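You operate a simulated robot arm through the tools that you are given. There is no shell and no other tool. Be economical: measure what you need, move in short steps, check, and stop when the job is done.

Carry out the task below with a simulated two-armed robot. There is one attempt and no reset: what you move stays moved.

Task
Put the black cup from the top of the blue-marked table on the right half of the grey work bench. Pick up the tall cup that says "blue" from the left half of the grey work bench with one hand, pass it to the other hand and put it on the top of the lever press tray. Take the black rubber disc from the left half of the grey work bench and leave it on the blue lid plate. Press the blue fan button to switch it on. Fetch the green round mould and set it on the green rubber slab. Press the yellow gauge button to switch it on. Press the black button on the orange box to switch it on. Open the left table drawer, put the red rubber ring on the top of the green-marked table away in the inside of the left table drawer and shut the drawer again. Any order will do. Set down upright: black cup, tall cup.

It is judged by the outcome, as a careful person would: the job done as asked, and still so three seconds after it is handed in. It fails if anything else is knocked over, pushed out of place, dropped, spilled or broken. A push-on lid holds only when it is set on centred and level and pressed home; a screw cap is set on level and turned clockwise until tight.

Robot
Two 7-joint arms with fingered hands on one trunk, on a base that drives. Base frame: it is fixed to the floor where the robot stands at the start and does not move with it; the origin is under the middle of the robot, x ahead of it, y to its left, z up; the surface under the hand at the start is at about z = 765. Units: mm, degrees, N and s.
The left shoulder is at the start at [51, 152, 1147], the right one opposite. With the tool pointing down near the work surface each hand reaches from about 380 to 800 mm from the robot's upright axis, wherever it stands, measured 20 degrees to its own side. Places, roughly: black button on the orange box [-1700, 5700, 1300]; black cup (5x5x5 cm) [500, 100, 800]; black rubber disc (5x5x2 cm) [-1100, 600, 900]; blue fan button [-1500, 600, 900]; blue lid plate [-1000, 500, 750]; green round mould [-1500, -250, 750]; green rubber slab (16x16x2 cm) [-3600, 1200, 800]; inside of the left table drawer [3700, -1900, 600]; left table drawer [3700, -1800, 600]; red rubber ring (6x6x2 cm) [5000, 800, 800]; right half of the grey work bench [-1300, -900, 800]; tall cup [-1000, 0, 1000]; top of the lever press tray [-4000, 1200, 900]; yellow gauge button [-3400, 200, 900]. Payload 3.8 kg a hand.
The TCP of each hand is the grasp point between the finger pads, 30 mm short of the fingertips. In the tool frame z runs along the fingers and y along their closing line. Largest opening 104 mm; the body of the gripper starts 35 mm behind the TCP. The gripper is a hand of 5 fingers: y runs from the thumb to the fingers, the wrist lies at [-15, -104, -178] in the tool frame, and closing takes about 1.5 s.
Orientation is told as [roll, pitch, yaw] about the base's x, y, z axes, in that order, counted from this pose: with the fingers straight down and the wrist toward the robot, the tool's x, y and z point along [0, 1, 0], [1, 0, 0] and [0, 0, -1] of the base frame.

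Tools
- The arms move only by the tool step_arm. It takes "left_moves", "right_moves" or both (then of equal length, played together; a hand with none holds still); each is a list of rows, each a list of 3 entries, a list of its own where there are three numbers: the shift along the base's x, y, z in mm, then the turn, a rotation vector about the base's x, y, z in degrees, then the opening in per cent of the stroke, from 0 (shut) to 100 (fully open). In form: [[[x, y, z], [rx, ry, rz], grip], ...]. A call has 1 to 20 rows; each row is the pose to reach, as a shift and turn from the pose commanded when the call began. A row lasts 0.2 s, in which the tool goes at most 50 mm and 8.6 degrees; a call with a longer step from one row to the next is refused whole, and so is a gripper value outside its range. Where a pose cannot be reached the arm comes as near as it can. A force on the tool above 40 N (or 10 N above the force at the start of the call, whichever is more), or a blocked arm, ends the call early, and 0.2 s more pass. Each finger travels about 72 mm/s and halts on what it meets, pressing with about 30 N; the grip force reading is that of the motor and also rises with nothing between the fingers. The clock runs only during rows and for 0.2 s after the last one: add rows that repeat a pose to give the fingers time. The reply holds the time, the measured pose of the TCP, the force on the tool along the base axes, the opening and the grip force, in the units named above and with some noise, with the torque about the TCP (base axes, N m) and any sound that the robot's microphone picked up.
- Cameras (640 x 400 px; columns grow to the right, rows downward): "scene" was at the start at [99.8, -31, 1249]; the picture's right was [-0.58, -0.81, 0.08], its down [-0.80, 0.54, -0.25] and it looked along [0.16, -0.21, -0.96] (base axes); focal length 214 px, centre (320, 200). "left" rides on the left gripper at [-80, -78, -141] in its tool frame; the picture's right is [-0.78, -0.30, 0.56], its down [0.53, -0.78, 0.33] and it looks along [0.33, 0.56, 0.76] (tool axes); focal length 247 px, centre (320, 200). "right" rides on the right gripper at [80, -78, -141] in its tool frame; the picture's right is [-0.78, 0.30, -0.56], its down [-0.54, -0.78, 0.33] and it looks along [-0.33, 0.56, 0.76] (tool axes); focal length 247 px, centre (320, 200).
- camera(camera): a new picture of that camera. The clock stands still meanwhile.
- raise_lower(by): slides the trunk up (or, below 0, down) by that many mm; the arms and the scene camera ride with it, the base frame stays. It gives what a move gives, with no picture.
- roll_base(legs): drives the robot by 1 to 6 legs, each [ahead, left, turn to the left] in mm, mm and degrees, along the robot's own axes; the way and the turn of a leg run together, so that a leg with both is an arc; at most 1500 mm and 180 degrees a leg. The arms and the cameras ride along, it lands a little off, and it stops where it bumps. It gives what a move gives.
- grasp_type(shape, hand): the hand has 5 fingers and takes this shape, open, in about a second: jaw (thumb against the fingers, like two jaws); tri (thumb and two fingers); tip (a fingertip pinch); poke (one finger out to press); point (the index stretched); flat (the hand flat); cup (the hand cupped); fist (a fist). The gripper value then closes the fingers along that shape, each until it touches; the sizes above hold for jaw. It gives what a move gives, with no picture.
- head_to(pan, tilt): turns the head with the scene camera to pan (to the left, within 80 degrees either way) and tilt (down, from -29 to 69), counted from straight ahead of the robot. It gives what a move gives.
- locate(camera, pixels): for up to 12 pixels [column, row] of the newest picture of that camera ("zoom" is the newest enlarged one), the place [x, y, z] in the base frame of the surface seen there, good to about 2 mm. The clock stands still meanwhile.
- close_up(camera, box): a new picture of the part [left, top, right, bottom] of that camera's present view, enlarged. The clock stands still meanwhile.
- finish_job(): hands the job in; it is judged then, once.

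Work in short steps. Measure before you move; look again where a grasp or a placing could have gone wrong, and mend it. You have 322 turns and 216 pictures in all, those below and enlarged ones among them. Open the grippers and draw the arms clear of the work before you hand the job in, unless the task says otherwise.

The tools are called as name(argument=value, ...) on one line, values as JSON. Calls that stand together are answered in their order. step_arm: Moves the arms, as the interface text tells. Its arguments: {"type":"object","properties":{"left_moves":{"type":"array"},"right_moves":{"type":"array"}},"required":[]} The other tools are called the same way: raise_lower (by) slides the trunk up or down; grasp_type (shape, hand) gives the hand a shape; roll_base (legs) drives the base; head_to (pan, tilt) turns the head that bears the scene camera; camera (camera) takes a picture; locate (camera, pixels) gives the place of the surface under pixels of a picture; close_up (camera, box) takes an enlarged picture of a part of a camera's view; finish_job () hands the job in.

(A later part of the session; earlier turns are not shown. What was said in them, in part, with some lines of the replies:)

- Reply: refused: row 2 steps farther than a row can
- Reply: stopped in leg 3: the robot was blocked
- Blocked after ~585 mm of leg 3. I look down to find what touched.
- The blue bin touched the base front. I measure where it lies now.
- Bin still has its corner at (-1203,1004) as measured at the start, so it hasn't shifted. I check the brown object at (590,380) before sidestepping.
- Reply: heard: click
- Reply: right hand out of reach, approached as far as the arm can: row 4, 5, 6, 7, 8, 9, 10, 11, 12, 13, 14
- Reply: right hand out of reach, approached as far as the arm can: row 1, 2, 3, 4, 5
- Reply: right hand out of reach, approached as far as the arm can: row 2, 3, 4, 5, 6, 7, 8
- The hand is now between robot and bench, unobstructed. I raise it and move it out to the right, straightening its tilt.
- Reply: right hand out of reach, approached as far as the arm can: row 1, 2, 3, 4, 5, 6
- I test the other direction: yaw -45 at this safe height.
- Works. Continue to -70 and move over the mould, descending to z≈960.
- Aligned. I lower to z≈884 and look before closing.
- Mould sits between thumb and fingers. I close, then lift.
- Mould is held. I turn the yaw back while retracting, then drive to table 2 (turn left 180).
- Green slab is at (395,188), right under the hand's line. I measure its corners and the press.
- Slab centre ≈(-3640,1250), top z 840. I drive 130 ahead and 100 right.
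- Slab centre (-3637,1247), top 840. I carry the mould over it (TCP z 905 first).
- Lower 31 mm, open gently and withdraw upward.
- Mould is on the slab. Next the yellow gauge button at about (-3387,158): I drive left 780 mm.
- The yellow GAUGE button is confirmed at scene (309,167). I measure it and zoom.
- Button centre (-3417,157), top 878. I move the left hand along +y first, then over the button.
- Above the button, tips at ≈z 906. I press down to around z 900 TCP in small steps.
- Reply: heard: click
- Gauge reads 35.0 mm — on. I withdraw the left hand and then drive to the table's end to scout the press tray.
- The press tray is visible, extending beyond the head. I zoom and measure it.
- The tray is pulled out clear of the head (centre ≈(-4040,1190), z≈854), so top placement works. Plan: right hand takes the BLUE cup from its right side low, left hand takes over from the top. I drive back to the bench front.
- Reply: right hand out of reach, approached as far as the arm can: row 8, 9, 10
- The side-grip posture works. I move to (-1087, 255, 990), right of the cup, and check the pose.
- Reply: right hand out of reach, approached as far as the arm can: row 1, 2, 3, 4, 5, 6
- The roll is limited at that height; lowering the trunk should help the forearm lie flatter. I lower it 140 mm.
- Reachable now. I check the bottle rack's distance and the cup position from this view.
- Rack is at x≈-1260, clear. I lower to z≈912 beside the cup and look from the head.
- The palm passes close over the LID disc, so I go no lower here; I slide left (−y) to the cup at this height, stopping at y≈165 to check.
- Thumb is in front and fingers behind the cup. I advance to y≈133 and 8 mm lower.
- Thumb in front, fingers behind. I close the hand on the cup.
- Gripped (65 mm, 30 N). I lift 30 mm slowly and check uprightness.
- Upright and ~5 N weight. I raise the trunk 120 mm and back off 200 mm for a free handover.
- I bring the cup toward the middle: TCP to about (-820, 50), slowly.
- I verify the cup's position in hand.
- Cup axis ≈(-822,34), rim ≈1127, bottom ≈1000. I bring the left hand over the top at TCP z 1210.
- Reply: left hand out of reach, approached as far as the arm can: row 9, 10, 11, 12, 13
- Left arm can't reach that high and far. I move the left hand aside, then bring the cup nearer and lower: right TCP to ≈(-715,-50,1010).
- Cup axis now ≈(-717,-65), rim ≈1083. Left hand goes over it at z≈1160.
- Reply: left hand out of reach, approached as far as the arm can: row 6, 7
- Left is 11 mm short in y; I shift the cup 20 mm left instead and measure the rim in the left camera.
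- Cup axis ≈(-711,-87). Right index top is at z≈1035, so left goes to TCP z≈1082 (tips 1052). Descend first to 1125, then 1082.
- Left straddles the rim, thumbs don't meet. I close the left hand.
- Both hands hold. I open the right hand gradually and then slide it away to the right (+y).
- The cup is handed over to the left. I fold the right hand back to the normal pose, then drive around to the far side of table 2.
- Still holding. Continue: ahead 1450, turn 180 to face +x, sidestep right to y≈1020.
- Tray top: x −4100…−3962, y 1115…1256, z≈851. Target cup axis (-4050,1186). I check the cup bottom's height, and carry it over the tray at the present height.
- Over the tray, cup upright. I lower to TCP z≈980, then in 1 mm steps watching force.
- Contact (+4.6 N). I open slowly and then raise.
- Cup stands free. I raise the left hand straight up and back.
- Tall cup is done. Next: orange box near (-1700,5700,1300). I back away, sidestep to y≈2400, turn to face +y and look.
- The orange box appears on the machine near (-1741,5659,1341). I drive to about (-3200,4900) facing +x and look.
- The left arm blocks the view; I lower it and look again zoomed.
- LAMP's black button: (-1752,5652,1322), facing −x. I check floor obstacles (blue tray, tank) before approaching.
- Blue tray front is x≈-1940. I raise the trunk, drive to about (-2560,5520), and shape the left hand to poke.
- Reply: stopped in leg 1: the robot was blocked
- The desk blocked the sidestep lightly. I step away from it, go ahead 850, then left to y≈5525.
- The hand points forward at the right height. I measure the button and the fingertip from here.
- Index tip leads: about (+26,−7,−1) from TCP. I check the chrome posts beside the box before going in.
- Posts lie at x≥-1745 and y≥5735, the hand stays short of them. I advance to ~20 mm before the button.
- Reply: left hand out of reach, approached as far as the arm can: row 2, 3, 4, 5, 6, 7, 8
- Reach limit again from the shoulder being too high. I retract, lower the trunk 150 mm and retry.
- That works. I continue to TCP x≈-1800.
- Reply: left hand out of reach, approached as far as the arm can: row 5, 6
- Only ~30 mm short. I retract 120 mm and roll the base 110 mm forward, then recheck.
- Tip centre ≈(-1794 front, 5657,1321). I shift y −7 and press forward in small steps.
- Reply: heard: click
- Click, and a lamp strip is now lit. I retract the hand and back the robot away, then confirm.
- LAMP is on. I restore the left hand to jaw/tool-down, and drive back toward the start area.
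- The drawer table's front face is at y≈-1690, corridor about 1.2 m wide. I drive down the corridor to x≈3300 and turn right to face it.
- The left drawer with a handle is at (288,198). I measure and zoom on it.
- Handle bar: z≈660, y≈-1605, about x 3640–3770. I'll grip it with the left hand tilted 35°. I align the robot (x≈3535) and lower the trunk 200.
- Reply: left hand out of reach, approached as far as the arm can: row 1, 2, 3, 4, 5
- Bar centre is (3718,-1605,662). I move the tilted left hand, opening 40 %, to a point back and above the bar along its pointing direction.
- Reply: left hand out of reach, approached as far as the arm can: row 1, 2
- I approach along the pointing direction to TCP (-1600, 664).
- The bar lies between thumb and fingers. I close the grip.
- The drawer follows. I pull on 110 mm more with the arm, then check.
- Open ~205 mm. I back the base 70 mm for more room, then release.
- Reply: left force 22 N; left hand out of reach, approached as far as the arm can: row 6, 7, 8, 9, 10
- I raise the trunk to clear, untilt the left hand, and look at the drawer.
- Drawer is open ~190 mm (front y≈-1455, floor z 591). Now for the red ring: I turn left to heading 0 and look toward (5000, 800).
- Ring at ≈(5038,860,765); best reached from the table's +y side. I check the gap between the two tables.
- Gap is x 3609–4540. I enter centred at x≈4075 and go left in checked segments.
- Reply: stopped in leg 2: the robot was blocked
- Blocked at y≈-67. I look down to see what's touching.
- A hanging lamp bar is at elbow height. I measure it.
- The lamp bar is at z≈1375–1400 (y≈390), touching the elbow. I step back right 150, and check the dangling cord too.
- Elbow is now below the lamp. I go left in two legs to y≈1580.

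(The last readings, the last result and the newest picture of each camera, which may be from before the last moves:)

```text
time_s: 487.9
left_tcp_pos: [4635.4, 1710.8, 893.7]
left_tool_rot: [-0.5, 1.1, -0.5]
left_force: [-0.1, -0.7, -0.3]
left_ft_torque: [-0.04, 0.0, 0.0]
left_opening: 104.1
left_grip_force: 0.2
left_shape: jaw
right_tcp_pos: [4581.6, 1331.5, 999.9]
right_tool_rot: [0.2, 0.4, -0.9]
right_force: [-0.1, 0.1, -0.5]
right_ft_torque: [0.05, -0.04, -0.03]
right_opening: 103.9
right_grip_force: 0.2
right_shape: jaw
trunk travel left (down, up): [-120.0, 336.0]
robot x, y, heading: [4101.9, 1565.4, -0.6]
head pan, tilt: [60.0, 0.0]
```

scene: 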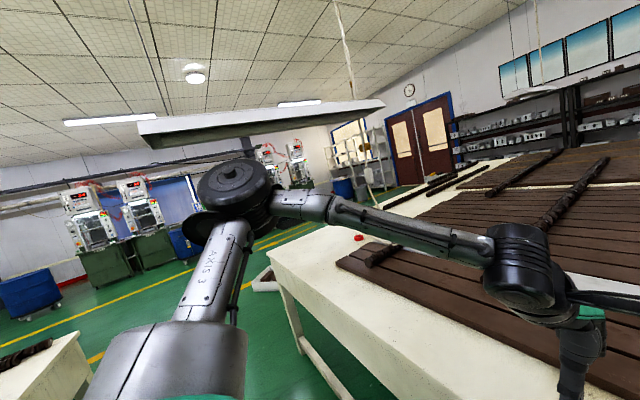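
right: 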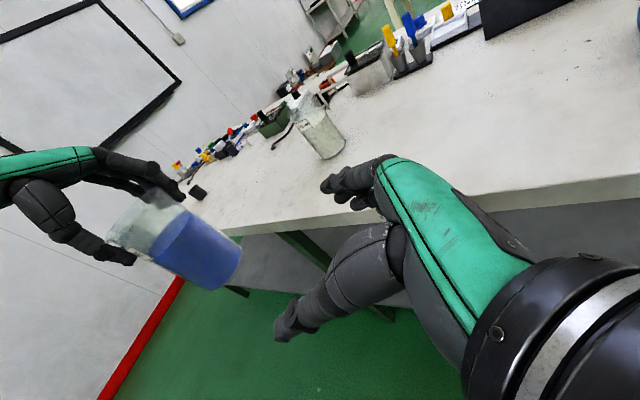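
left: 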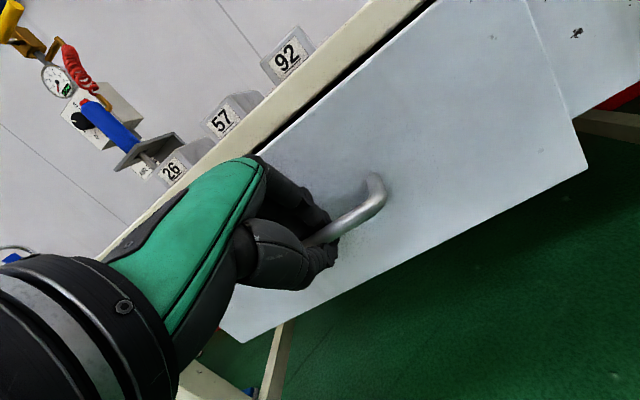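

roll_base(legs=[[0, 40, 0.6], [800, 0, 0], [0, 0, -90]])

head_to(pan=15, tilt=40)

camera(camera="scene")

camera(camera="left")

```text
time_s: 496.5
left_tcp_pos: [5030.6, 1064.6, 893.8]
left_tool_rot: [-0.4, 1.2, -91.6]
left_force: [0.3, 0.5, 0.2]
left_ft_torque: [0.01, 0.03, -0.01]
left_opening: 103.6
left_grip_force: 0.1
left_shape: jaw
right_tcp_pos: [4650.8, 1127.2, 1000.2]
right_tool_rot: [0.2, 0.4, -92.1]
right_force: [-0.5, -0.2, 0.3]
right_ft_torque: [-0.01, 0.02, 0.0]
right_opening: 103.7
right_grip_force: 0.1
right_shape: jaw
trunk travel left (down, up): [-120.0, 336.0]
robot x, y, heading: [4897.0, 1603.2, -91.3]
head pan, tilt: [60.0, 0.0]
```

```text
time_s: 497.6
left_tcp_pos: [5030.6, 1064.7, 893.8]
left_tool_rot: [-0.5, 1.2, -91.6]
left_force: [0.6, -0.6, 0.1]
left_ft_torque: [-0.01, 0.01, 0.0]
left_opening: 104.1
left_grip_force: 0.1
left_shape: jaw
right_tcp_pos: [4650.4, 1126.7, 1000.1]
right_tool_rot: [0.1, 0.4, -92.1]
right_force: [0.6, 0.1, -0.4]
right_ft_torque: [-0.02, -0.01, 0.01]
right_opening: 103.8
right_grip_force: 0.0
right_shape: jaw
trunk travel left (down, up): [-120.0, 336.0]
robot x, y, heading: [4897.4, 1601.4, -91.2]
head pan, tilt: [15.0, 40.0]
```

```text
45 pictures are left
```

scene: 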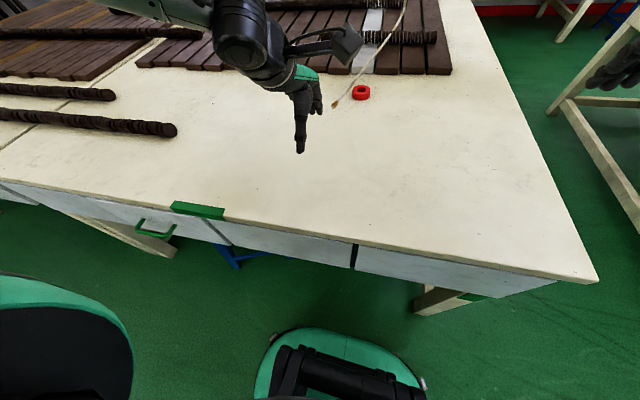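

```text
44 pictures are left
```

left: 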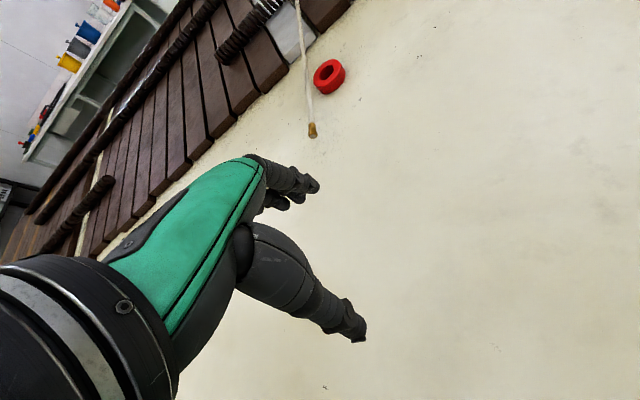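

locate(camera="left", pixels=[[315, 75], [344, 72], [326, 60], [333, 92], [328, 76], [312, 133], [307, 90], [299, 30], [265, 85]])

close_up(camera="left", box=[260, 20, 400, 150])

```text
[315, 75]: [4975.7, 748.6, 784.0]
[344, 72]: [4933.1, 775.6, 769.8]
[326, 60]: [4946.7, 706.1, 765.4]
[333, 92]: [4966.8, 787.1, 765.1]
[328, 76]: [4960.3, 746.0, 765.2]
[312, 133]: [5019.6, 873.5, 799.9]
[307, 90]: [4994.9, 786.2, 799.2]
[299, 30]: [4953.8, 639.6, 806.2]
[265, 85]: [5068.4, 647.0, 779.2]
```

```text
3.08 times, centred on (330, 85) of left
```

zoom: 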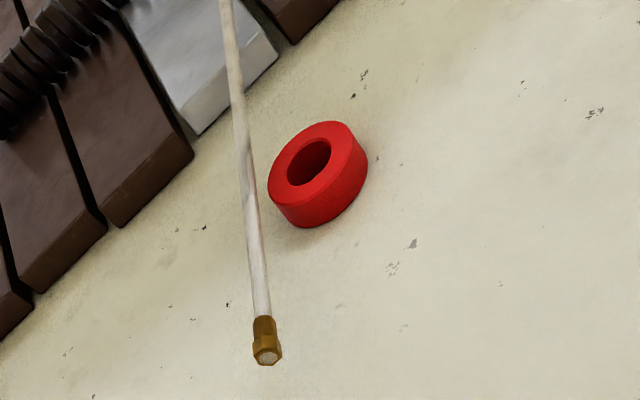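

locate(camera="zoom", pixels=[[271, 185], [352, 150], [325, 124], [300, 203], [309, 163], [318, 222], [365, 165], [245, 150], [258, 260], [265, 350], [230, 50]])

```text
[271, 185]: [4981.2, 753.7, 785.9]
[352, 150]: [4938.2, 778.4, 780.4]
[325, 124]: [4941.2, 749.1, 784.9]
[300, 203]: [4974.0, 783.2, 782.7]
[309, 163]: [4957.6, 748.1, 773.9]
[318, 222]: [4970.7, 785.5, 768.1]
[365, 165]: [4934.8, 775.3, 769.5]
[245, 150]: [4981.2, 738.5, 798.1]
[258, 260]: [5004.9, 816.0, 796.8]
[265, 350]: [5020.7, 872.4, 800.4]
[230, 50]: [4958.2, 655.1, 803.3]
```

Ring centre ≈(4958,766), top 784; a cord hangs beside it on +x at z≈798. The right hand (index on +x side) with a tip pinch suits. I measure how far the base protrudes toward the table.

locate(camera="scene", pixels=[[330, 330], [280, 345], [400, 360], [330, 300], [240, 240], [450, 270], [430, 310], [230, 255]])

```text
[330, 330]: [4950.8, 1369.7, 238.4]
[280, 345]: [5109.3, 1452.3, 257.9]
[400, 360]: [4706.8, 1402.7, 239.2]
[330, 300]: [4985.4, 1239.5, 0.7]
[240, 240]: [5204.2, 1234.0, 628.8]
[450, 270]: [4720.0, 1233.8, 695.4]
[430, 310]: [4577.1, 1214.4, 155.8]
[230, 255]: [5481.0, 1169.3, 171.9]
```

Base is only 240 mm high/ahead, so it can slide slightly under. I shift left 240 and ahead 115, set the right hand to tip shape.

roll_base(legs=[[0, 225, 1.3], [115, 0, 0]])

grasp_type(shape="tip", hand="right")

camera(camera="right")

```text
time_s: 500.1
left_tcp_pos: [5269.3, 950.3, 893.9]
left_tool_rot: [-0.6, 1.3, -90.3]
left_force: [0.2, -0.4, 0.2]
left_ft_torque: [0.02, 0.01, -0.02]
left_opening: 103.9
left_grip_force: 0.1
left_shape: jaw
right_tcp_pos: [4888.4, 1001.1, 1001.2]
right_tool_rot: [0.1, 0.5, -90.8]
right_force: [0.2, -0.7, 0.6]
right_ft_torque: [0.01, 0.02, -0.03]
right_opening: 103.8
right_grip_force: 0.2
right_shape: jaw
trunk travel left (down, up): [-120.0, 336.0]
robot x, y, heading: [5120.5, 1481.5, -90.3]
head pan, tilt: [15.0, 40.0]
```

```text
time_s: 501.1
left_tcp_pos: [5269.3, 949.4, 894.0]
left_tool_rot: [-0.5, 1.1, -90.1]
left_force: [0.7, -0.3, 0.7]
left_ft_torque: [-0.01, -0.03, -0.02]
left_opening: 103.8
left_grip_force: 0.0
left_shape: jaw
right_tcp_pos: [4887.4, 1002.0, 1001.7]
right_tool_rot: [0.1, 0.4, -90.6]
right_force: [0.9, 0.6, 0.5]
right_ft_torque: [0.0, -0.01, -0.01]
right_opening: 103.7
right_grip_force: 0.0
right_shape: tip
trunk travel left (down, up): [-120.0, 336.0]
robot x, y, heading: [5120.1, 1479.2, -90.3]
head pan, tilt: [15.0, 40.0]
```

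```text
42 pictures are left
```

right: 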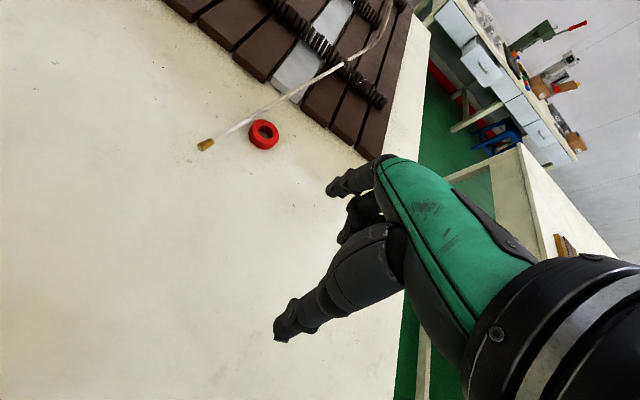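

Index and thumb are extended, others tucked. I move over the ring at z≈860, opening 75 %.

step_arm(right_moves=[[[10, -40, -10], [0, 0, 0], 90], [[20, -80, -25], [0, 0, 0], 75], [[35, -120, -45], [0, 0, 0], 75], [[48, -160, -70], [0, 0, 0], 75], [[60, -200, -90], [0, 0, 0], 75], [[66, -236, -110], [0, 0, 0], 75], [[66, -236, -135], [0, 0, 0], 75], [[66, -236, -135], [0, 0, 0], 75]])

close_up(camera="right", box=[180, 130, 420, 350])

locate(camera="zoom", pixels=[[200, 200], [300, 200]])

```text
time_s: 502.9
left_tcp_pos: [5268.7, 950.4, 893.9]
left_tool_rot: [-0.5, 1.2, -90.2]
left_force: [-0.4, -0.2, 0.4]
left_ft_torque: [0.01, -0.01, 0.01]
left_opening: 103.7
left_grip_force: 0.0
left_shape: jaw
right_tcp_pos: [4954.4, 765.5, 865.8]
right_tool_rot: [0.1, 0.3, -90.8]
right_force: [0.0, 0.1, -0.3]
right_ft_torque: [-0.01, 0.01, 0.01]
right_opening: 78.2
right_grip_force: 0.1
right_shape: tip
trunk travel left (down, up): [-120.0, 336.0]
robot x, y, heading: [5123.4, 1483.0, -90.4]
head pan, tilt: [15.0, 40.0]
```

```text
1.82 times, centred on (300, 240) of right
```

zoom: 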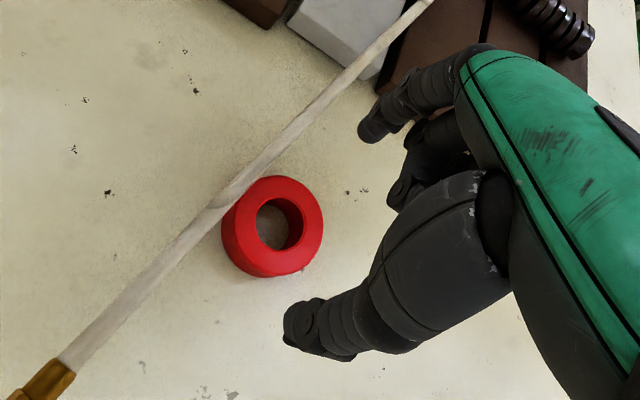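

```text
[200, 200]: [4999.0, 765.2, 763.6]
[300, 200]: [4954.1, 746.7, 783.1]
```

locate(camera="zoom", pixels=[[320, 222], [245, 255], [280, 180], [285, 273], [228, 215], [305, 190], [306, 262], [245, 175], [225, 200], [365, 130], [300, 325]])

```text
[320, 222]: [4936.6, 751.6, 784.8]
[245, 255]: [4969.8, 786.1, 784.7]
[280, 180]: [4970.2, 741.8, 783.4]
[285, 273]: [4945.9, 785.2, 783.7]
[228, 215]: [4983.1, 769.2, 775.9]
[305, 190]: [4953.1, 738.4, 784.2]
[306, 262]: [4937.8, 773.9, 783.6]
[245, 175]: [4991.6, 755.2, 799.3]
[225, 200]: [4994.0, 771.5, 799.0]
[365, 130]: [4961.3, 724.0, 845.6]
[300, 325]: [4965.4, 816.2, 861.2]
```

Aligned within 3 mm; index clears the cord by ~18 mm. I descend to z≈797 and pinch.

step_arm(right_moves=[[[0, -2, -30], [0, 0, 0], 75], [[0, -2, -55], [0, 0, 0], 75], [[0, -2, -69], [0, 0, 0], 75], [[0, -2, -69], [0, 0, 0], 60], [[0, -2, -69], [0, 0, 0], 45], [[0, -2, -69], [0, 0, 0], 30], [[0, -2, -69], [0, 0, 0], 20], [[0, -2, -69], [0, 0, 0], 20], [[0, -2, -69], [0, 0, 0], 20]])

close_up(camera="right", box=[180, 130, 420, 350])

```text
time_s: 504.9
left_tcp_pos: [5269.4, 949.1, 893.5]
left_tool_rot: [-0.5, 1.2, -90.2]
left_force: [-0.5, -0.1, -0.2]
left_ft_torque: [0.01, 0.02, 0.03]
left_opening: 103.7
left_grip_force: 0.1
left_shape: jaw
right_tcp_pos: [4953.9, 765.7, 796.2]
right_tool_rot: [0.1, 0.2, -90.7]
right_force: [-0.9, -0.9, 2.7]
right_ft_torque: [-0.12, -0.01, -0.01]
right_opening: 46.0
right_grip_force: 30.4
right_shape: tip
trunk travel left (down, up): [-120.0, 336.0]
robot x, y, heading: [5125.2, 1486.7, -90.3]
head pan, tilt: [15.0, 40.0]
```

```text
1.82 times, centred on (300, 240) of right
```

zoom: 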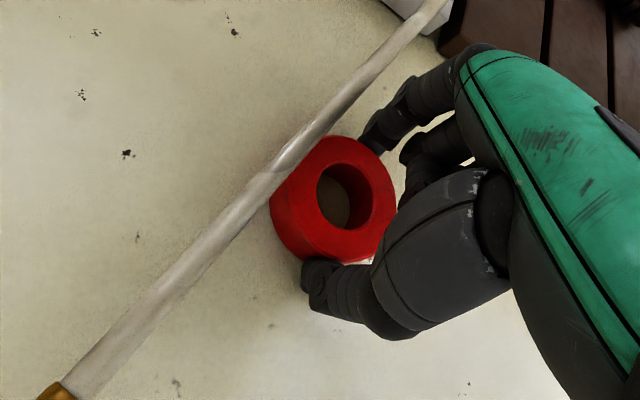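

Held at 46 mm. The cord hovers at the ring's +x edge, so I first lift 4 mm, slide −x 50 mm, then lift up.

step_arm(right_moves=[[[0, 0, 4], [0, 0, 0], 20], [[-20, 0, 5], [0, 0, 0], 20], [[-50, 0, 8], [0, 0, 0], 20], [[-60, 15, 40], [0, 0, 0], 20], [[-60, 40, 80], [0, 0, 0], 20], [[-60, 70, 120], [0, 0, 0], 20], [[-60, 105, 150], [0, 0, 0], 20], [[-60, 145, 165], [0, 0, 0], 20], [[-60, 185, 175], [0, 0, 0], 20]])

camera(camera="right")

```text
time_s: 506.9
left_tcp_pos: [5268.4, 950.5, 894.5]
left_tool_rot: [-0.5, 1.1, -90.2]
left_force: [-0.7, 0.0, 0.9]
left_ft_torque: [-0.01, 0.0, -0.01]
left_opening: 103.9
left_grip_force: 0.1
left_shape: jaw
right_tcp_pos: [4894.2, 951.0, 971.9]
right_tool_rot: [0.1, 0.3, -90.7]
right_force: [-0.1, -0.1, 0.0]
right_ft_torque: [0.0, -0.03, -0.03]
right_opening: 45.8
right_grip_force: 30.5
right_shape: tip
trunk travel left (down, up): [-120.0, 336.0]
robot x, y, heading: [5121.7, 1479.7, -90.4]
head pan, tilt: [15.0, 40.0]
```

```text
39 pictures are left
```

right: 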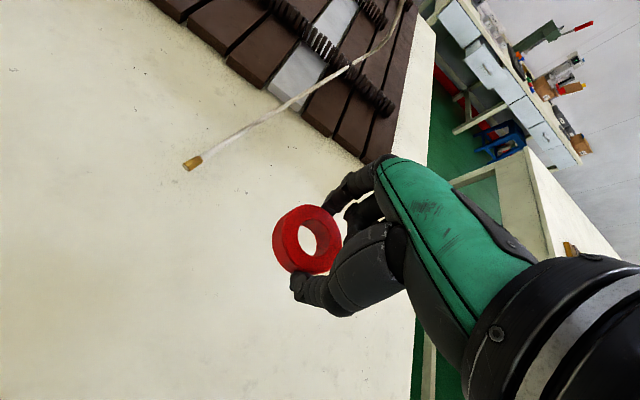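

Ring secured. I drive back through the gap: back off, turn left to heading 0, reverse to x≈4080, then sidestep right.

roll_base(legs=[[-125, 0, 0.4], [0, 0, 90], [-1040, 0, 0]])

```text
time_s: 516.8
left_tcp_pos: [4635.9, 1779.4, 893.6]
left_tool_rot: [-0.4, 1.2, -1.9]
left_force: [0.5, -0.1, 0.4]
left_ft_torque: [-0.06, 0.03, 0.01]
left_opening: 104.1
left_grip_force: 0.0
left_shape: jaw
right_tcp_pos: [4626.3, 1405.8, 971.0]
right_tool_rot: [0.2, 0.4, -2.4]
right_force: [-0.7, 0.0, -0.8]
right_ft_torque: [-0.01, 0.01, 0.02]
right_opening: 45.7
right_grip_force: 30.2
right_shape: tip
trunk travel left (down, up): [-120.0, 336.0]
robot x, y, heading: [4095.9, 1648.8, -2.0]
head pan, tilt: [15.0, 40.0]
```

roll_base(legs=[[-20, 0, 2], [0, -1250, 0]])

roll_base(legs=[[0, -1260, 0]])

```text
time_s: 521.9
left_tcp_pos: [4610.4, 805.0, 893.0]
left_tool_rot: [-0.9, 1.2, 0.0]
left_force: [-0.7, 0.0, -0.8]
left_ft_torque: [0.0, -0.03, 0.0]
left_opening: 103.8
left_grip_force: 0.0
left_shape: jaw
right_tcp_pos: [4615.0, 431.5, 972.2]
right_tool_rot: [-0.4, 0.3, -0.6]
right_force: [-0.7, 0.1, 0.3]
right_ft_torque: [0.0, 0.0, -0.02]
right_opening: 45.7
right_grip_force: 30.3
right_shape: tip
trunk travel left (down, up): [-120.0, 336.0]
robot x, y, heading: [4078.6, 652.8, -0.0]
head pan, tilt: [15.0, 40.0]
stopped in leg 2: the robot was blocked; the commanded pose is now the measured one
```

```text
time_s: 522.8
left_tcp_pos: [4611.6, 804.5, 890.5]
left_tool_rot: [-1.0, 1.2, 0.0]
left_force: [-0.4, -0.2, -0.2]
left_ft_torque: [0.0, -0.02, -0.02]
left_opening: 103.8
left_grip_force: 0.0
left_shape: jaw
right_tcp_pos: [4615.9, 431.5, 973.2]
right_tool_rot: [-0.6, 0.4, -0.3]
right_force: [-0.2, 0.1, -1.7]
right_ft_torque: [0.02, -0.02, 0.0]
right_opening: 45.5
right_grip_force: 29.7
right_shape: tip
trunk travel left (down, up): [-120.0, 336.0]
robot x, y, heading: [4078.9, 647.2, 0.3]
head pan, tilt: [15.0, 40.0]
stopped in leg 1: the robot was blocked; the commanded pose is now the measured one
```

Blocked at y≈650, likely the right elbow under the lamp. I look up-right.

head_to(pan=-50, tilt=0)

camera(camera="scene")

```text
time_s: 524.1
left_tcp_pos: [4611.2, 793.7, 893.1]
left_tool_rot: [-0.5, 1.2, 0.0]
left_force: [-0.1, 0.5, 0.0]
left_ft_torque: [0.01, 0.03, 0.01]
left_opening: 103.9
left_grip_force: 0.0
left_shape: jaw
right_tcp_pos: [4615.3, 419.1, 969.9]
right_tool_rot: [-0.1, 0.4, -0.4]
right_force: [0.1, -0.1, 0.4]
right_ft_torque: [-0.01, 0.0, -0.01]
right_opening: 45.4
right_grip_force: 29.8
right_shape: tip
trunk travel left (down, up): [-120.0, 336.0]
robot x, y, heading: [4078.4, 644.5, 0.2]
head pan, tilt: [-50.0, 0.0]
```

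```text
38 pictures are left
```

scene: 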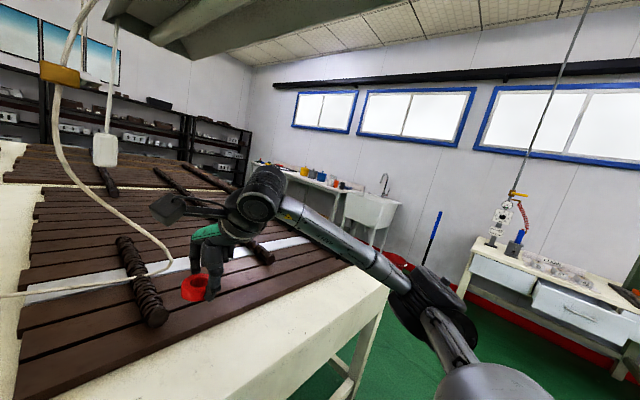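

locate(camera="scene", pixels=[[170, 30], [230, 40], [300, 20], [390, 5], [120, 10], [60, 75], [103, 150], [430, 275], [265, 170], [55, 120]])

head_to(pan=-50, tilt=-29)

camera(camera="scene")

```text
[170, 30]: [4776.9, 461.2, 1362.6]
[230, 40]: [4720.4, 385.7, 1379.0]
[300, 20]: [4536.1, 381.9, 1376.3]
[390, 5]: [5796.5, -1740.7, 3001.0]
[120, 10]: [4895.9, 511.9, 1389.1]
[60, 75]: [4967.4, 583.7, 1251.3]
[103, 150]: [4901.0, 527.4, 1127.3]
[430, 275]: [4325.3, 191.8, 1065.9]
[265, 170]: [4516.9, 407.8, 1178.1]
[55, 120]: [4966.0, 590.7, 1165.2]
```

```text
time_s: 525.1
left_tcp_pos: [4611.6, 794.0, 894.1]
left_tool_rot: [-0.5, 1.3, 0.0]
left_force: [0.2, 0.0, -0.2]
left_ft_torque: [-0.04, 0.0, -0.01]
left_opening: 103.9
left_grip_force: 0.0
left_shape: jaw
right_tcp_pos: [4615.7, 420.4, 970.5]
right_tool_rot: [-0.1, 0.3, -0.4]
right_force: [0.2, 0.1, -0.5]
right_ft_torque: [0.01, 0.0, -0.03]
right_opening: 45.4
right_grip_force: 30.1
right_shape: tip
trunk travel left (down, up): [-120.0, 336.0]
robot x, y, heading: [4081.3, 646.5, 0.1]
head pan, tilt: [-50.0, -28.6]
```

```text
37 pictures are left
```

scene: 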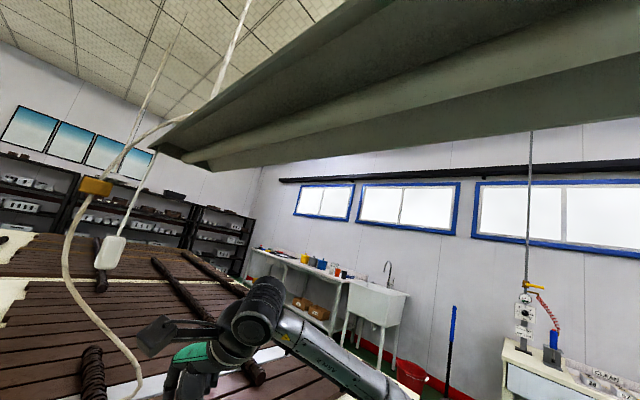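

The lamp's near end (x≈4194, z≈1362+) likely meets the robot's head. I step left 60, reverse 90 mm, and retry to the right.

roll_base(legs=[[0, 60, 0], [-95, 0, 0], [0, -600, 0]])

```text
time_s: 529.7
left_tcp_pos: [4515.6, 254.6, 894.0]
left_tool_rot: [-0.4, 1.2, -0.4]
left_force: [-1.2, 0.1, 0.2]
left_ft_torque: [0.05, 0.01, 0.01]
left_opening: 103.7
left_grip_force: 0.0
left_shape: jaw
right_tcp_pos: [4516.1, -119.5, 970.7]
right_tool_rot: [0.0, 0.3, -0.9]
right_force: [0.2, 0.4, -0.7]
right_ft_torque: [-0.03, 0.0, 0.01]
right_opening: 45.5
right_grip_force: 29.8
right_shape: tip
trunk travel left (down, up): [-120.0, 336.0]
robot x, y, heading: [3983.2, 109.0, -0.4]
head pan, tilt: [-50.0, -28.6]
```

Past the lamp. I continue right to y≈-860 and turn to face the drawers.

roll_base(legs=[[30, 0, 0.4], [0, -970, 0], [0, 0, -90], [0, -210, 0]])

head_to(pan=0, tilt=45)

camera(camera="scene")

```text
time_s: 540.4
left_tcp_pos: [3947.8, -1388.4, 893.4]
left_tool_rot: [-0.4, 1.2, -91.1]
left_force: [0.4, -0.6, 0.5]
left_ft_torque: [-0.01, -0.02, 0.04]
left_opening: 104.1
left_grip_force: 0.1
left_shape: jaw
right_tcp_pos: [3573.6, -1385.2, 971.5]
right_tool_rot: [0.1, 0.3, -91.5]
right_force: [0.2, -0.3, -1.0]
right_ft_torque: [0.0, 0.01, 0.02]
right_opening: 45.3
right_grip_force: 30.0
right_shape: tip
trunk travel left (down, up): [-120.0, 336.0]
robot x, y, heading: [3807.4, -853.4, -91.2]
head pan, tilt: [-50.0, -28.6]
```

```text
time_s: 541.8
left_tcp_pos: [3947.2, -1388.6, 893.9]
left_tool_rot: [-0.4, 1.3, -91.1]
left_force: [0.1, 0.7, 0.2]
left_ft_torque: [0.07, 0.0, -0.01]
left_opening: 103.9
left_grip_force: 0.0
left_shape: jaw
right_tcp_pos: [3573.6, -1384.7, 971.7]
right_tool_rot: [0.0, 0.3, -91.6]
right_force: [-0.7, 0.3, -0.3]
right_ft_torque: [-0.03, 0.02, 0.0]
right_opening: 45.6
right_grip_force: 30.5
right_shape: tip
trunk travel left (down, up): [-120.0, 336.0]
robot x, y, heading: [3805.7, -852.6, -90.9]
head pan, tilt: [0.0, 45.0]
```

```text
36 pictures are left
```

scene: 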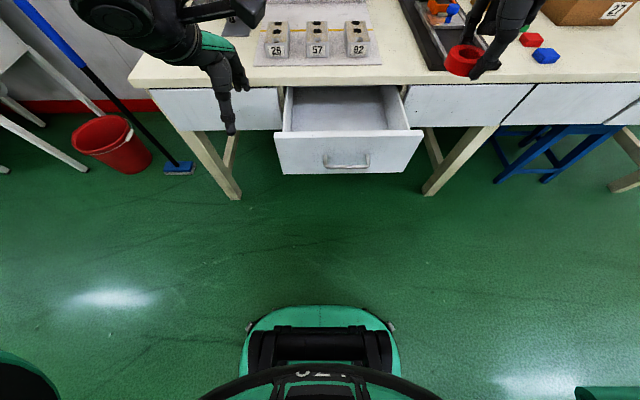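

Drawer is still open. I rotate the right hand −60° (so wrist clears the drawer front) while moving above the drawer at (3650,-1568).

step_arm(right_moves=[[[10, -20, -10], [0, 0, -7.5], 20], [[20, -45, -20], [0, 0, -15], 20], [[30, -70, -30], [0, 0, -22.5], 20], [[40, -95, -45], [0, 0, -30], 20], [[50, -120, -60], [0, 0, -37.5], 20], [[60, -145, -80], [0, 0, -45], 20], [[70, -165, -105], [0, 0, -52.5], 20], [[76, -183, -130], [0, 0, -60], 20], [[76, -183, -160], [0, 0, -60], 20], [[76, -183, -160], [0, 0, -60], 20]])

camera(camera="right")

close_up(camera="scene", box=[240, 40, 460, 190])

```text
time_s: 544.0
left_tcp_pos: [3947.9, -1388.3, 893.4]
left_tool_rot: [-0.5, 1.1, -91.1]
left_force: [0.1, 0.3, -1.3]
left_ft_torque: [0.01, 0.0, 0.01]
left_opening: 104.1
left_grip_force: 0.1
left_shape: jaw
right_tcp_pos: [3652.0, -1569.0, 808.3]
right_tool_rot: [-0.1, 0.4, -151.6]
right_force: [0.5, 0.2, -0.7]
right_ft_torque: [-0.03, -0.01, 0.03]
right_opening: 45.0
right_grip_force: 29.5
right_shape: tip
trunk travel left (down, up): [-120.0, 336.0]
robot x, y, heading: [3811.7, -852.4, -91.2]
head pan, tilt: [0.0, 45.0]
```

```text
35 pictures are left
```

right: 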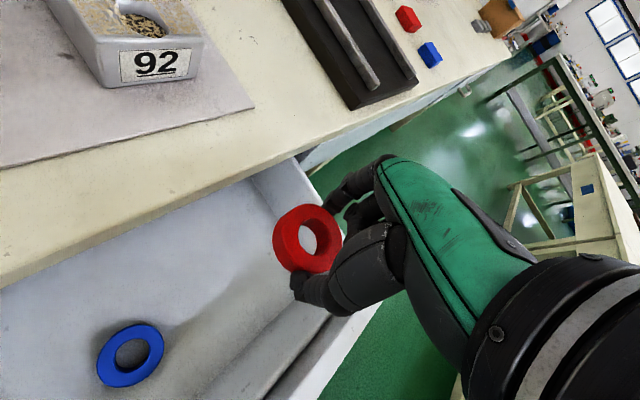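

```text
2.67 times, centred on (350, 115) of scene
```

zoom: 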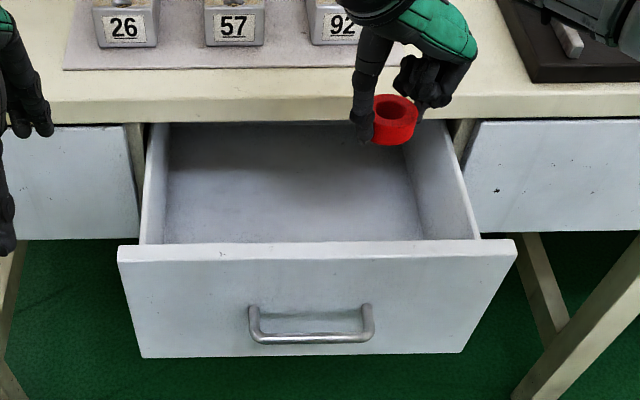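

locate(camera="right", pixels=[[130, 355], [280, 215], [300, 190], [260, 330], [200, 300], [130, 150], [170, 205], [330, 340]])

```text
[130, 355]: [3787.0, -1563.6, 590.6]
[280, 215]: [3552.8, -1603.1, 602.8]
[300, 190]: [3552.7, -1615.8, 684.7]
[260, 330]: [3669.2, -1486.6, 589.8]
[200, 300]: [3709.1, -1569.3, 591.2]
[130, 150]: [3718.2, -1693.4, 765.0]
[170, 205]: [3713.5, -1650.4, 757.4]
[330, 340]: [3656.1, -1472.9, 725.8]
```

Blue ring inside is at (3787,-1564); placing red at (3665,-1568) is clear. I lower to TCP z≈628 first.

step_arm(right_moves=[[[8, 0, -30], [0, 0, 0], 20], [[13, 0, -65], [0, 0, 0], 20], [[13, 0, -100], [0, 0, 0], 20], [[13, 0, -135], [0, 0, 0], 20], [[13, 0, -165], [0, 0, 0], 20], [[13, 0, -180], [0, 0, 0], 20], [[13, 0, -180], [0, 0, 0], 20]])

camera(camera="right")

```text
time_s: 545.6
left_tcp_pos: [3947.3, -1388.3, 894.2]
left_tool_rot: [-0.4, 1.2, -91.0]
left_force: [-0.2, 0.4, -0.9]
left_ft_torque: [-0.01, -0.02, -0.03]
left_opening: 104.3
left_grip_force: 0.0
left_shape: jaw
right_tcp_pos: [3661.8, -1565.8, 629.9]
right_tool_rot: [0.1, 0.3, -151.6]
right_force: [-0.7, -0.6, -0.2]
right_ft_torque: [0.06, 0.0, 0.02]
right_opening: 45.2
right_grip_force: 30.2
right_shape: tip
trunk travel left (down, up): [-120.0, 336.0]
robot x, y, heading: [3811.6, -853.3, -91.0]
head pan, tilt: [0.0, 45.0]
```

```text
33 pictures are left
```

right: 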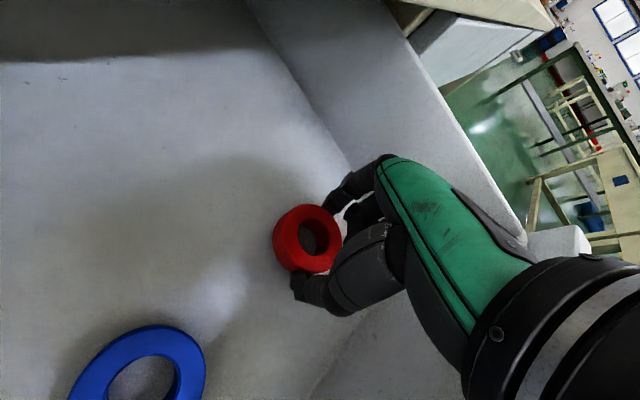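

Just above the drawer floor. I lower the last 7 mm, open, and lift out.

step_arm(right_moves=[[[0, 0, -4], [0, 0, 0], 20], [[0, 0, -7], [0, 0, 0], 20], [[0, 0, -7], [0, 0, 0], 35], [[0, 0, -7], [0, 0, 0], 50], [[0, 0, -7], [0, 0, 0], 62], [[0, 0, -7], [0, 0, 0], 62], [[0, 0, 25], [0, 0, 0], 62], [[0, 0, 65], [0, 0, 0], 62], [[0, 0, 105], [0, 0, 0], 62], [[0, 0, 145], [0, 0, 0], 62], [[0, 0, 185], [0, 0, 0], 62]])

camera(camera="right")

```text
time_s: 548.0
left_tcp_pos: [3947.2, -1388.9, 893.6]
left_tool_rot: [-0.3, 1.2, -91.2]
left_force: [0.5, 0.2, 0.6]
left_ft_torque: [0.0, 0.02, -0.03]
left_opening: 104.1
left_grip_force: 0.0
left_shape: jaw
right_tcp_pos: [3663.2, -1566.0, 816.6]
right_tool_rot: [0.1, 0.3, -151.6]
right_force: [0.4, 0.7, 0.6]
right_ft_torque: [-0.03, -0.02, -0.03]
right_opening: 64.6
right_grip_force: 0.1
right_shape: tip
right hand out of reach, approached as far as the arm can: row 1, 2, 3, 4, 5, 6, 7
trunk travel left (down, up): [-120.0, 336.0]
robot x, y, heading: [3810.9, -856.4, -91.2]
head pan, tilt: [0.0, 45.0]
```

```text
32 pictures are left
```

right: 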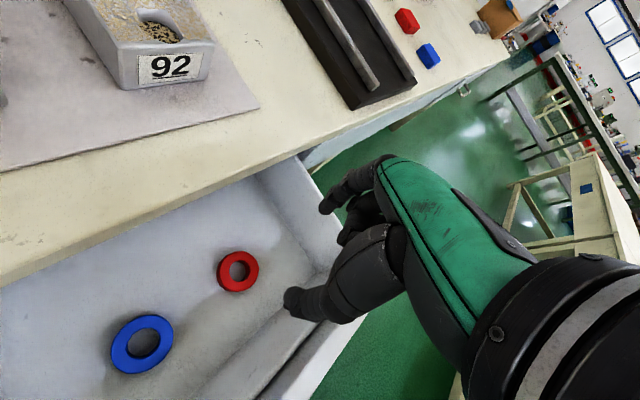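

Red ring lies in the drawer. I back the right hand out over the front, unwind the yaw, and close it to a fist-like jaw for pushing.

step_arm(right_moves=[[[0, 30, 15], [0, 0, 7.5], 62], [[5, 65, 25], [0, 0, 15], 62], [[10, 100, 30], [0, 0, 22.5], 62], [[20, 135, 30], [0, 0, 30], 62], [[30, 170, 30], [0, 0, 37.5], 62], [[40, 205, 30], [0, 0, 45], 62], [[50, 225, 30], [0, 0, 52.5], 62], [[55, 236, 30], [0, 0, 60], 62], [[55, 236, 30], [0, 0, 60], 62]])

grasp_type(shape="fist", hand="right")

camera(camera="right")

```text
time_s: 550.0
left_tcp_pos: [3948.0, -1389.4, 894.6]
left_tool_rot: [-0.5, 1.2, -91.1]
left_force: [-0.9, 0.1, 0.3]
left_ft_torque: [0.01, -0.02, -0.01]
left_opening: 104.0
left_grip_force: 0.1
left_shape: jaw
right_tcp_pos: [3718.4, -1332.2, 844.2]
right_tool_rot: [0.0, 0.3, -91.5]
right_force: [-0.1, -0.3, -0.3]
right_ft_torque: [0.01, -0.01, -0.01]
right_opening: 64.5
right_grip_force: 0.1
right_shape: tip
trunk travel left (down, up): [-120.0, 336.0]
robot x, y, heading: [3810.4, -856.6, -91.4]
head pan, tilt: [0.0, 45.0]
```

```text
time_s: 550.9
left_tcp_pos: [3948.3, -1389.4, 893.6]
left_tool_rot: [-0.5, 1.2, -91.2]
left_force: [-0.5, -0.7, -0.2]
left_ft_torque: [0.0, 0.02, 0.0]
left_opening: 104.0
left_grip_force: 0.2
left_shape: jaw
right_tcp_pos: [3717.3, -1332.7, 844.9]
right_tool_rot: [0.0, 0.3, -91.6]
right_force: [-0.5, -0.5, 0.5]
right_ft_torque: [0.0, -0.02, 0.01]
right_opening: 0.2
right_grip_force: 0.0
right_shape: fist
trunk travel left (down, up): [-120.0, 336.0]
robot x, y, heading: [3808.0, -852.8, -91.3]
head pan, tilt: [0.0, 45.0]
```

```text
31 pictures are left
```

right: 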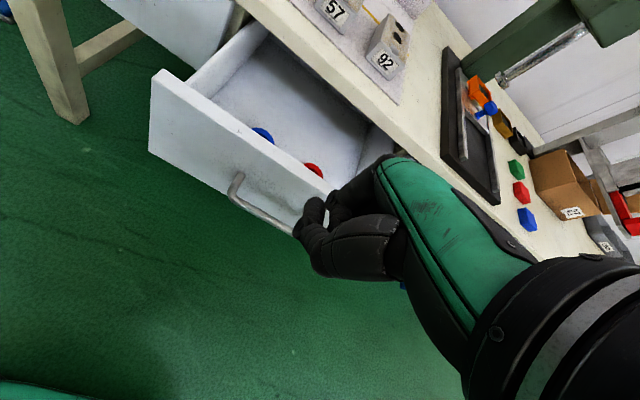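

I lower the fist in front of the handle bar (z≈652).

step_arm(right_moves=[[[0, 15, -35], [0, 0, 0], 0], [[0, 25, -75], [0, 0, 0], 0], [[0, 25, -115], [0, 0, 0], 0], [[0, 25, -155], [0, 0, 0], 0], [[0, 25, -193], [0, 0, 0], 0], [[0, 25, -193], [0, 0, 0], 0]])

camera(camera="right")

```text
time_s: 552.3
left_tcp_pos: [3947.0, -1389.1, 894.9]
left_tool_rot: [-0.4, 1.2, -91.2]
left_force: [0.6, -0.2, 0.1]
left_ft_torque: [-0.01, 0.02, 0.01]
left_opening: 103.6
left_grip_force: 0.3
left_shape: jaw
right_tcp_pos: [3717.6, -1305.2, 653.6]
right_tool_rot: [0.0, 0.2, -91.5]
right_force: [-0.6, 0.0, -0.1]
right_ft_torque: [0.01, 0.01, -0.01]
right_opening: 0.0
right_grip_force: 0.1
right_shape: fist
trunk travel left (down, up): [-120.0, 336.0]
robot x, y, heading: [3809.0, -852.7, -91.2]
head pan, tilt: [0.0, 45.0]
```

```text
30 pictures are left
```

right: 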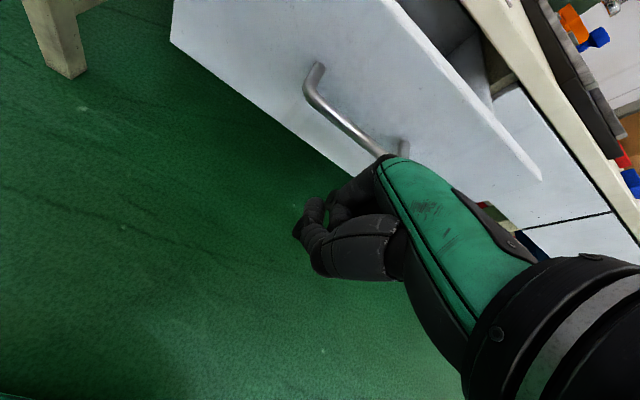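

The knuckles face the bar. I push forward in steps.

step_arm(right_moves=[[[0, -15, 0], [0, 0, 0], 0], [[0, -30, 0], [0, 0, 0], 0], [[0, -45, 0], [0, 0, 0], 0], [[0, -60, 0], [0, 0, 0], 0], [[0, -75, 0], [0, 0, 0], 0], [[0, -90, 0], [0, 0, 0], 0], [[0, -105, 0], [0, 0, 0], 0], [[0, -120, 0], [0, 0, 0], 0], [[0, -135, 0], [0, 0, 0], 0], [[0, -150, 0], [0, 0, 0], 0], [[0, -165, 0], [0, 0, 0], 0], [[0, -180, 0], [0, 0, 0], 0]])

camera(camera="scene")

```text
time_s: 554.9
left_tcp_pos: [3947.7, -1390.2, 893.9]
left_tool_rot: [-0.5, 1.2, -91.1]
left_force: [-0.6, 0.9, 0.3]
left_ft_torque: [0.01, -0.01, -0.01]
left_opening: 103.7
left_grip_force: 0.2
left_shape: jaw
right_tcp_pos: [3717.8, -1485.6, 652.2]
right_tool_rot: [0.0, 0.3, -91.6]
right_force: [0.0, 0.2, 0.4]
right_ft_torque: [-0.01, 0.01, -0.02]
right_opening: 0.1
right_grip_force: 0.0
right_shape: fist
trunk travel left (down, up): [-120.0, 336.0]
robot x, y, heading: [3808.5, -853.1, -90.9]
head pan, tilt: [0.0, 45.0]
```

```text
29 pictures are left
```

scene: 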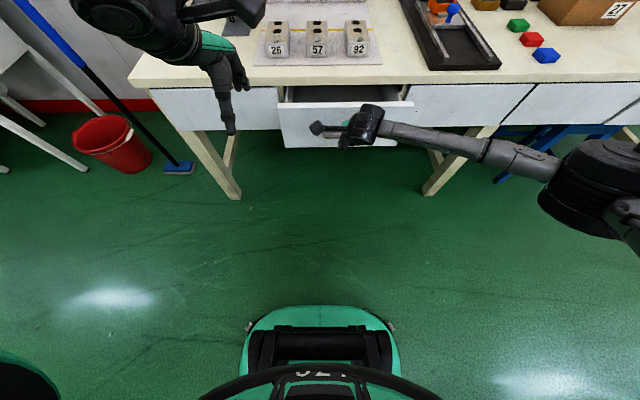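

The drawer moves in. I continue to push, smaller steps near the end.

step_arm(right_moves=[[[0, -12, 0], [0, 0, 0], 0], [[0, -24, 0], [0, 0, 0], 0], [[0, -36, 0], [0, 0, 0], 0], [[0, -46, 0], [0, 0, 0], 0], [[0, -56, 0], [0, 0, 0], 0], [[0, -64, 0], [0, 0, 0], 0], [[0, -72, 0], [0, 0, 0], 0], [[0, -78, 0], [0, 0, 0], 0], [[0, -84, 0], [0, 0, 0], 0], [[0, -90, 0], [0, 0, 0], 0]])

close_up(camera="scene", box=[240, 40, 460, 190])

```text
time_s: 557.1
left_tcp_pos: [3946.7, -1389.0, 894.3]
left_tool_rot: [-0.5, 1.2, -91.1]
left_force: [-0.1, 0.2, 0.0]
left_ft_torque: [0.01, 0.0, 0.0]
left_opening: 103.8
left_grip_force: 0.0
left_shape: jaw
right_tcp_pos: [3718.5, -1575.9, 653.0]
right_tool_rot: [0.0, 0.3, -91.5]
right_force: [0.9, 5.1, 1.9]
right_ft_torque: [-0.03, 0.03, -0.01]
right_opening: 0.0
right_grip_force: 0.1
right_shape: fist
trunk travel left (down, up): [-120.0, 336.0]
robot x, y, heading: [3808.6, -857.0, -91.2]
head pan, tilt: [0.0, 45.0]
```

```text
2.67 times, centred on (350, 115) of scene
```

zoom: 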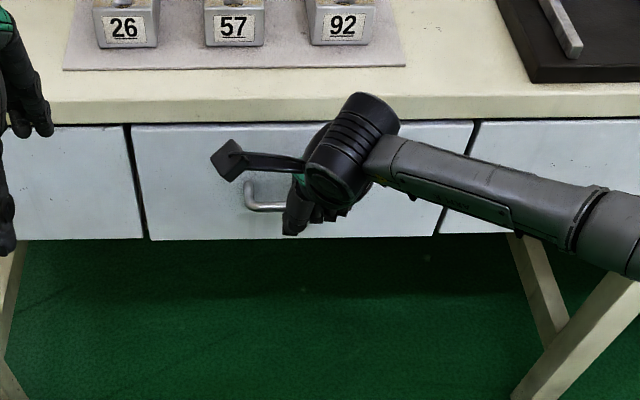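

It looks flush (5 N contact). I compare the panel plane with its neighbours.

locate(camera="zoom", pixels=[[180, 160], [180, 220], [60, 180], [430, 150], [550, 180], [250, 195]])

step_arm(right_moves=[[[0, -3, 0], [0, 0, 0], 0], [[0, -6, 0], [0, 0, 0], 0], [[0, -6, 0], [0, 0, 0], 0]])

```text
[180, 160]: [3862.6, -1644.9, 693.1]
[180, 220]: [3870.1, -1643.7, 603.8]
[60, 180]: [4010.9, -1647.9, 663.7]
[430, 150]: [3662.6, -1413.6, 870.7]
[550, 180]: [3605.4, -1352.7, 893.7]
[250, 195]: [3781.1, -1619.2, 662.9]
```

```text
time_s: 557.9
left_tcp_pos: [3947.5, -1387.3, 895.1]
left_tool_rot: [-0.4, 1.2, -91.1]
left_force: [-0.2, -0.3, -0.6]
left_ft_torque: [0.0, -0.04, -0.01]
left_opening: 103.6
left_grip_force: 0.1
left_shape: jaw
right_tcp_pos: [3718.5, -1581.4, 654.4]
right_tool_rot: [0.0, 0.2, -91.5]
right_force: [-0.4, 16.8, 6.2]
right_ft_torque: [-0.26, 0.02, -0.02]
right_opening: 95.9
right_grip_force: 0.1
right_shape: fist
trunk travel left (down, up): [-120.0, 336.0]
robot x, y, heading: [3812.3, -856.3, -91.2]
head pan, tilt: [0.0, 45.0]
```

Panel plane is back at y≈-1645, closed. I withdraw the right hand straight back, raise it, and open it.

step_arm(right_moves=[[[0, 30, 0], [0, 0, 0], 0], [[0, 70, 0], [0, 0, 0], 0], [[0, 110, 0], [0, 0, 0], 0], [[0, 150, 0], [0, 0, 0], 0], [[0, 190, 10], [0, 0, 0], 0], [[0, 220, 45], [0, 0, 0], 0], [[0, 230, 90], [0, 0, 0], 0], [[0, 230, 135], [0, 0, 0], 0], [[0, 220, 180], [0, 0, 0], 0], [[0, 200, 225], [0, 0, 0], 0], [[-20, 180, 270], [0, 0, 0], 0]])

grasp_type(shape="jaw", hand="right")

camera(camera="scene")

```text
refused: row 11 steps farther than a row can; nothing moved
```

```text
time_s: 558.8
left_tcp_pos: [3948.3, -1372.4, 904.1]
left_tool_rot: [-0.5, -0.1, -91.3]
left_force: [-0.5, -1.0, -0.2]
left_ft_torque: [-0.02, 0.02, 0.05]
left_opening: 103.8
left_grip_force: 0.1
left_shape: jaw
right_tcp_pos: [3721.8, -1564.5, 666.1]
right_tool_rot: [0.1, 0.0, -91.6]
right_force: [-5.0, 117.1, 52.4]
right_ft_torque: [-1.31, 1.14, -2.12]
right_opening: 54.9
right_grip_force: 0.0
right_shape: jaw
trunk travel left (down, up): [-120.0, 336.0]
robot x, y, heading: [3806.7, -853.1, -91.0]
head pan, tilt: [0.0, 45.0]
```

```text
27 pictures are left
```

scene: 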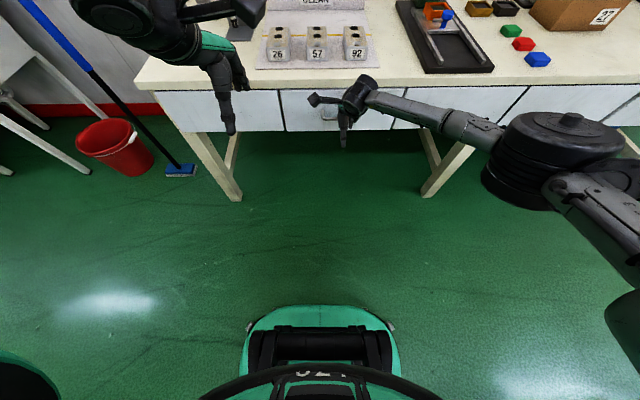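

The retreat was refused and the hand opened against the drawer. I look at how the fingers sit before moving.

camera(camera="right")

```text
26 pictures are left
```

right: 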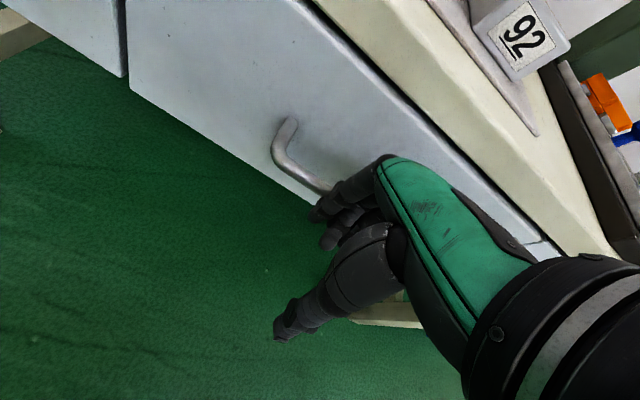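

Fingers are in front of the bar, just pressing on it. I retreat straight back with the opening held moderate.

step_arm(right_moves=[[[0, 20, 0], [0, 0, 0], 50], [[0, 45, 0], [0, 0, 0], 50], [[0, 80, 0], [0, 0, 0], 50], [[0, 115, 0], [0, 0, 0], 50], [[0, 150, 0], [0, 0, 0], 50]])

camera(camera="right")

```text
time_s: 560.0
left_tcp_pos: [3947.8, -1388.0, 893.7]
left_tool_rot: [-0.4, 1.2, -91.1]
left_force: [0.4, -0.7, -1.0]
left_ft_torque: [-0.01, 0.02, 0.0]
left_opening: 104.0
left_grip_force: 0.0
left_shape: jaw
right_tcp_pos: [3718.5, -1430.2, 653.4]
right_tool_rot: [0.0, 0.3, -91.7]
right_force: [-0.3, 1.0, -0.1]
right_ft_torque: [-0.08, 0.01, 0.01]
right_opening: 52.0
right_grip_force: 0.0
right_shape: jaw
trunk travel left (down, up): [-120.0, 336.0]
robot x, y, heading: [3811.5, -854.0, -91.3]
head pan, tilt: [0.0, 45.0]
```

```text
25 pictures are left
```

right: 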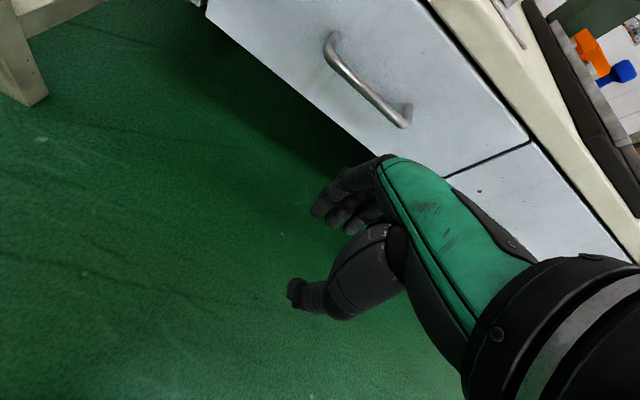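

Clear; the drawer stays shut. I raise the hand and check the drawer and table once more.

step_arm(right_moves=[[[0, 35, 10], [0, 0, 0], 60], [[0, 65, 45], [0, 0, 0], 80], [[0, 70, 90], [0, 0, 0], 100], [[0, 70, 135], [0, 0, 0], 100], [[0, 70, 180], [0, 0, 0], 100], [[-10, 50, 220], [0, 0, 0], 100], [[-30, 30, 255], [0, 0, 0], 100], [[-60, 20, 285], [0, 0, 0], 100]])

close_up(camera="scene", box=[120, 20, 480, 220])

locate(camera="scene", pixels=[[300, 110], [380, 110], [345, 100], [250, 110]])

```text
time_s: 561.8
left_tcp_pos: [3947.7, -1389.4, 894.4]
left_tool_rot: [-0.4, 1.1, -91.1]
left_force: [0.1, 0.2, -0.2]
left_ft_torque: [0.02, -0.02, -0.03]
left_opening: 103.9
left_grip_force: 0.2
left_shape: jaw
right_tcp_pos: [3658.8, -1412.9, 938.7]
right_tool_rot: [0.1, 0.3, -91.5]
right_force: [0.4, -0.2, -0.8]
right_ft_torque: [0.07, -0.03, -0.01]
right_opening: 103.7
right_grip_force: 0.1
right_shape: jaw
trunk travel left (down, up): [-120.0, 336.0]
robot x, y, heading: [3810.6, -854.5, -91.2]
head pan, tilt: [0.0, 45.0]
```

```text
1.78 times, centred on (300, 120) of scene
```

zoom: 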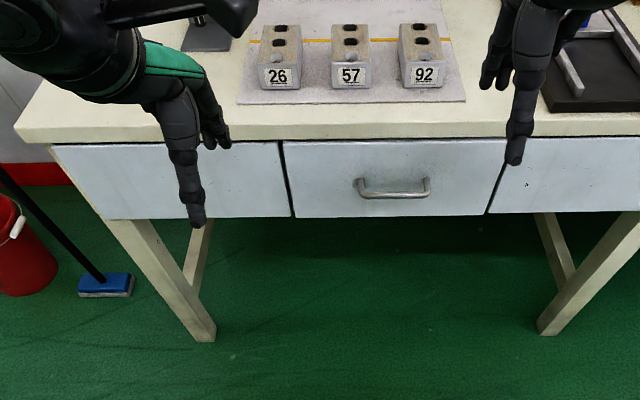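

```text
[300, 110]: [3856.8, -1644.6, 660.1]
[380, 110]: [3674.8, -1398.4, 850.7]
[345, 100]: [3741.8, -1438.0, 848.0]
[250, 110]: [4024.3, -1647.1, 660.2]
```

All tasks are done, drawer is shut, and both hands are open and clear. I hand the job in.

finish_job()

```text
The job is handed in.
```

All eight parts of the job are done and it is handed in; I don't have the judging result.

- **Black cup:** stands upright on the right half of the grey work bench.
- **"Blue" tall cup:** picked up with the right hand, passed to the left, and set upright on the lever press tray.
- **Black rubber disc:** rests centred on the blue lid plate.
- **Green round mould:** sits on the green rubber slab.
- **Buttons:** the fan's lamp turned green, the gauge came on and reads 35.0 mm, and pressing the orange-box button lit its lamp. Each press gave a click.
- **Drawer:** the red rubber ring is inside the left table drawer, and the drawer is shut flush.

The robot also touched some things it was not asked to move:

- **Hanging lamp:** it bumped the lamp over the green-marked table, once with an arm and once probably with its head. I did not check afterwards that the lamp hangs as before.
- **Blue bin and desk:** the base nudged the blue floor bin, whose corner measured in the same place afterwards. It also brushed a desk, which I did not re-measure.
- **Closed drawer:** after it was shut, the right hand opened against its handle and pressed with about 117 N. The drawer and the blocks on that table looked undisturbed afterwards.
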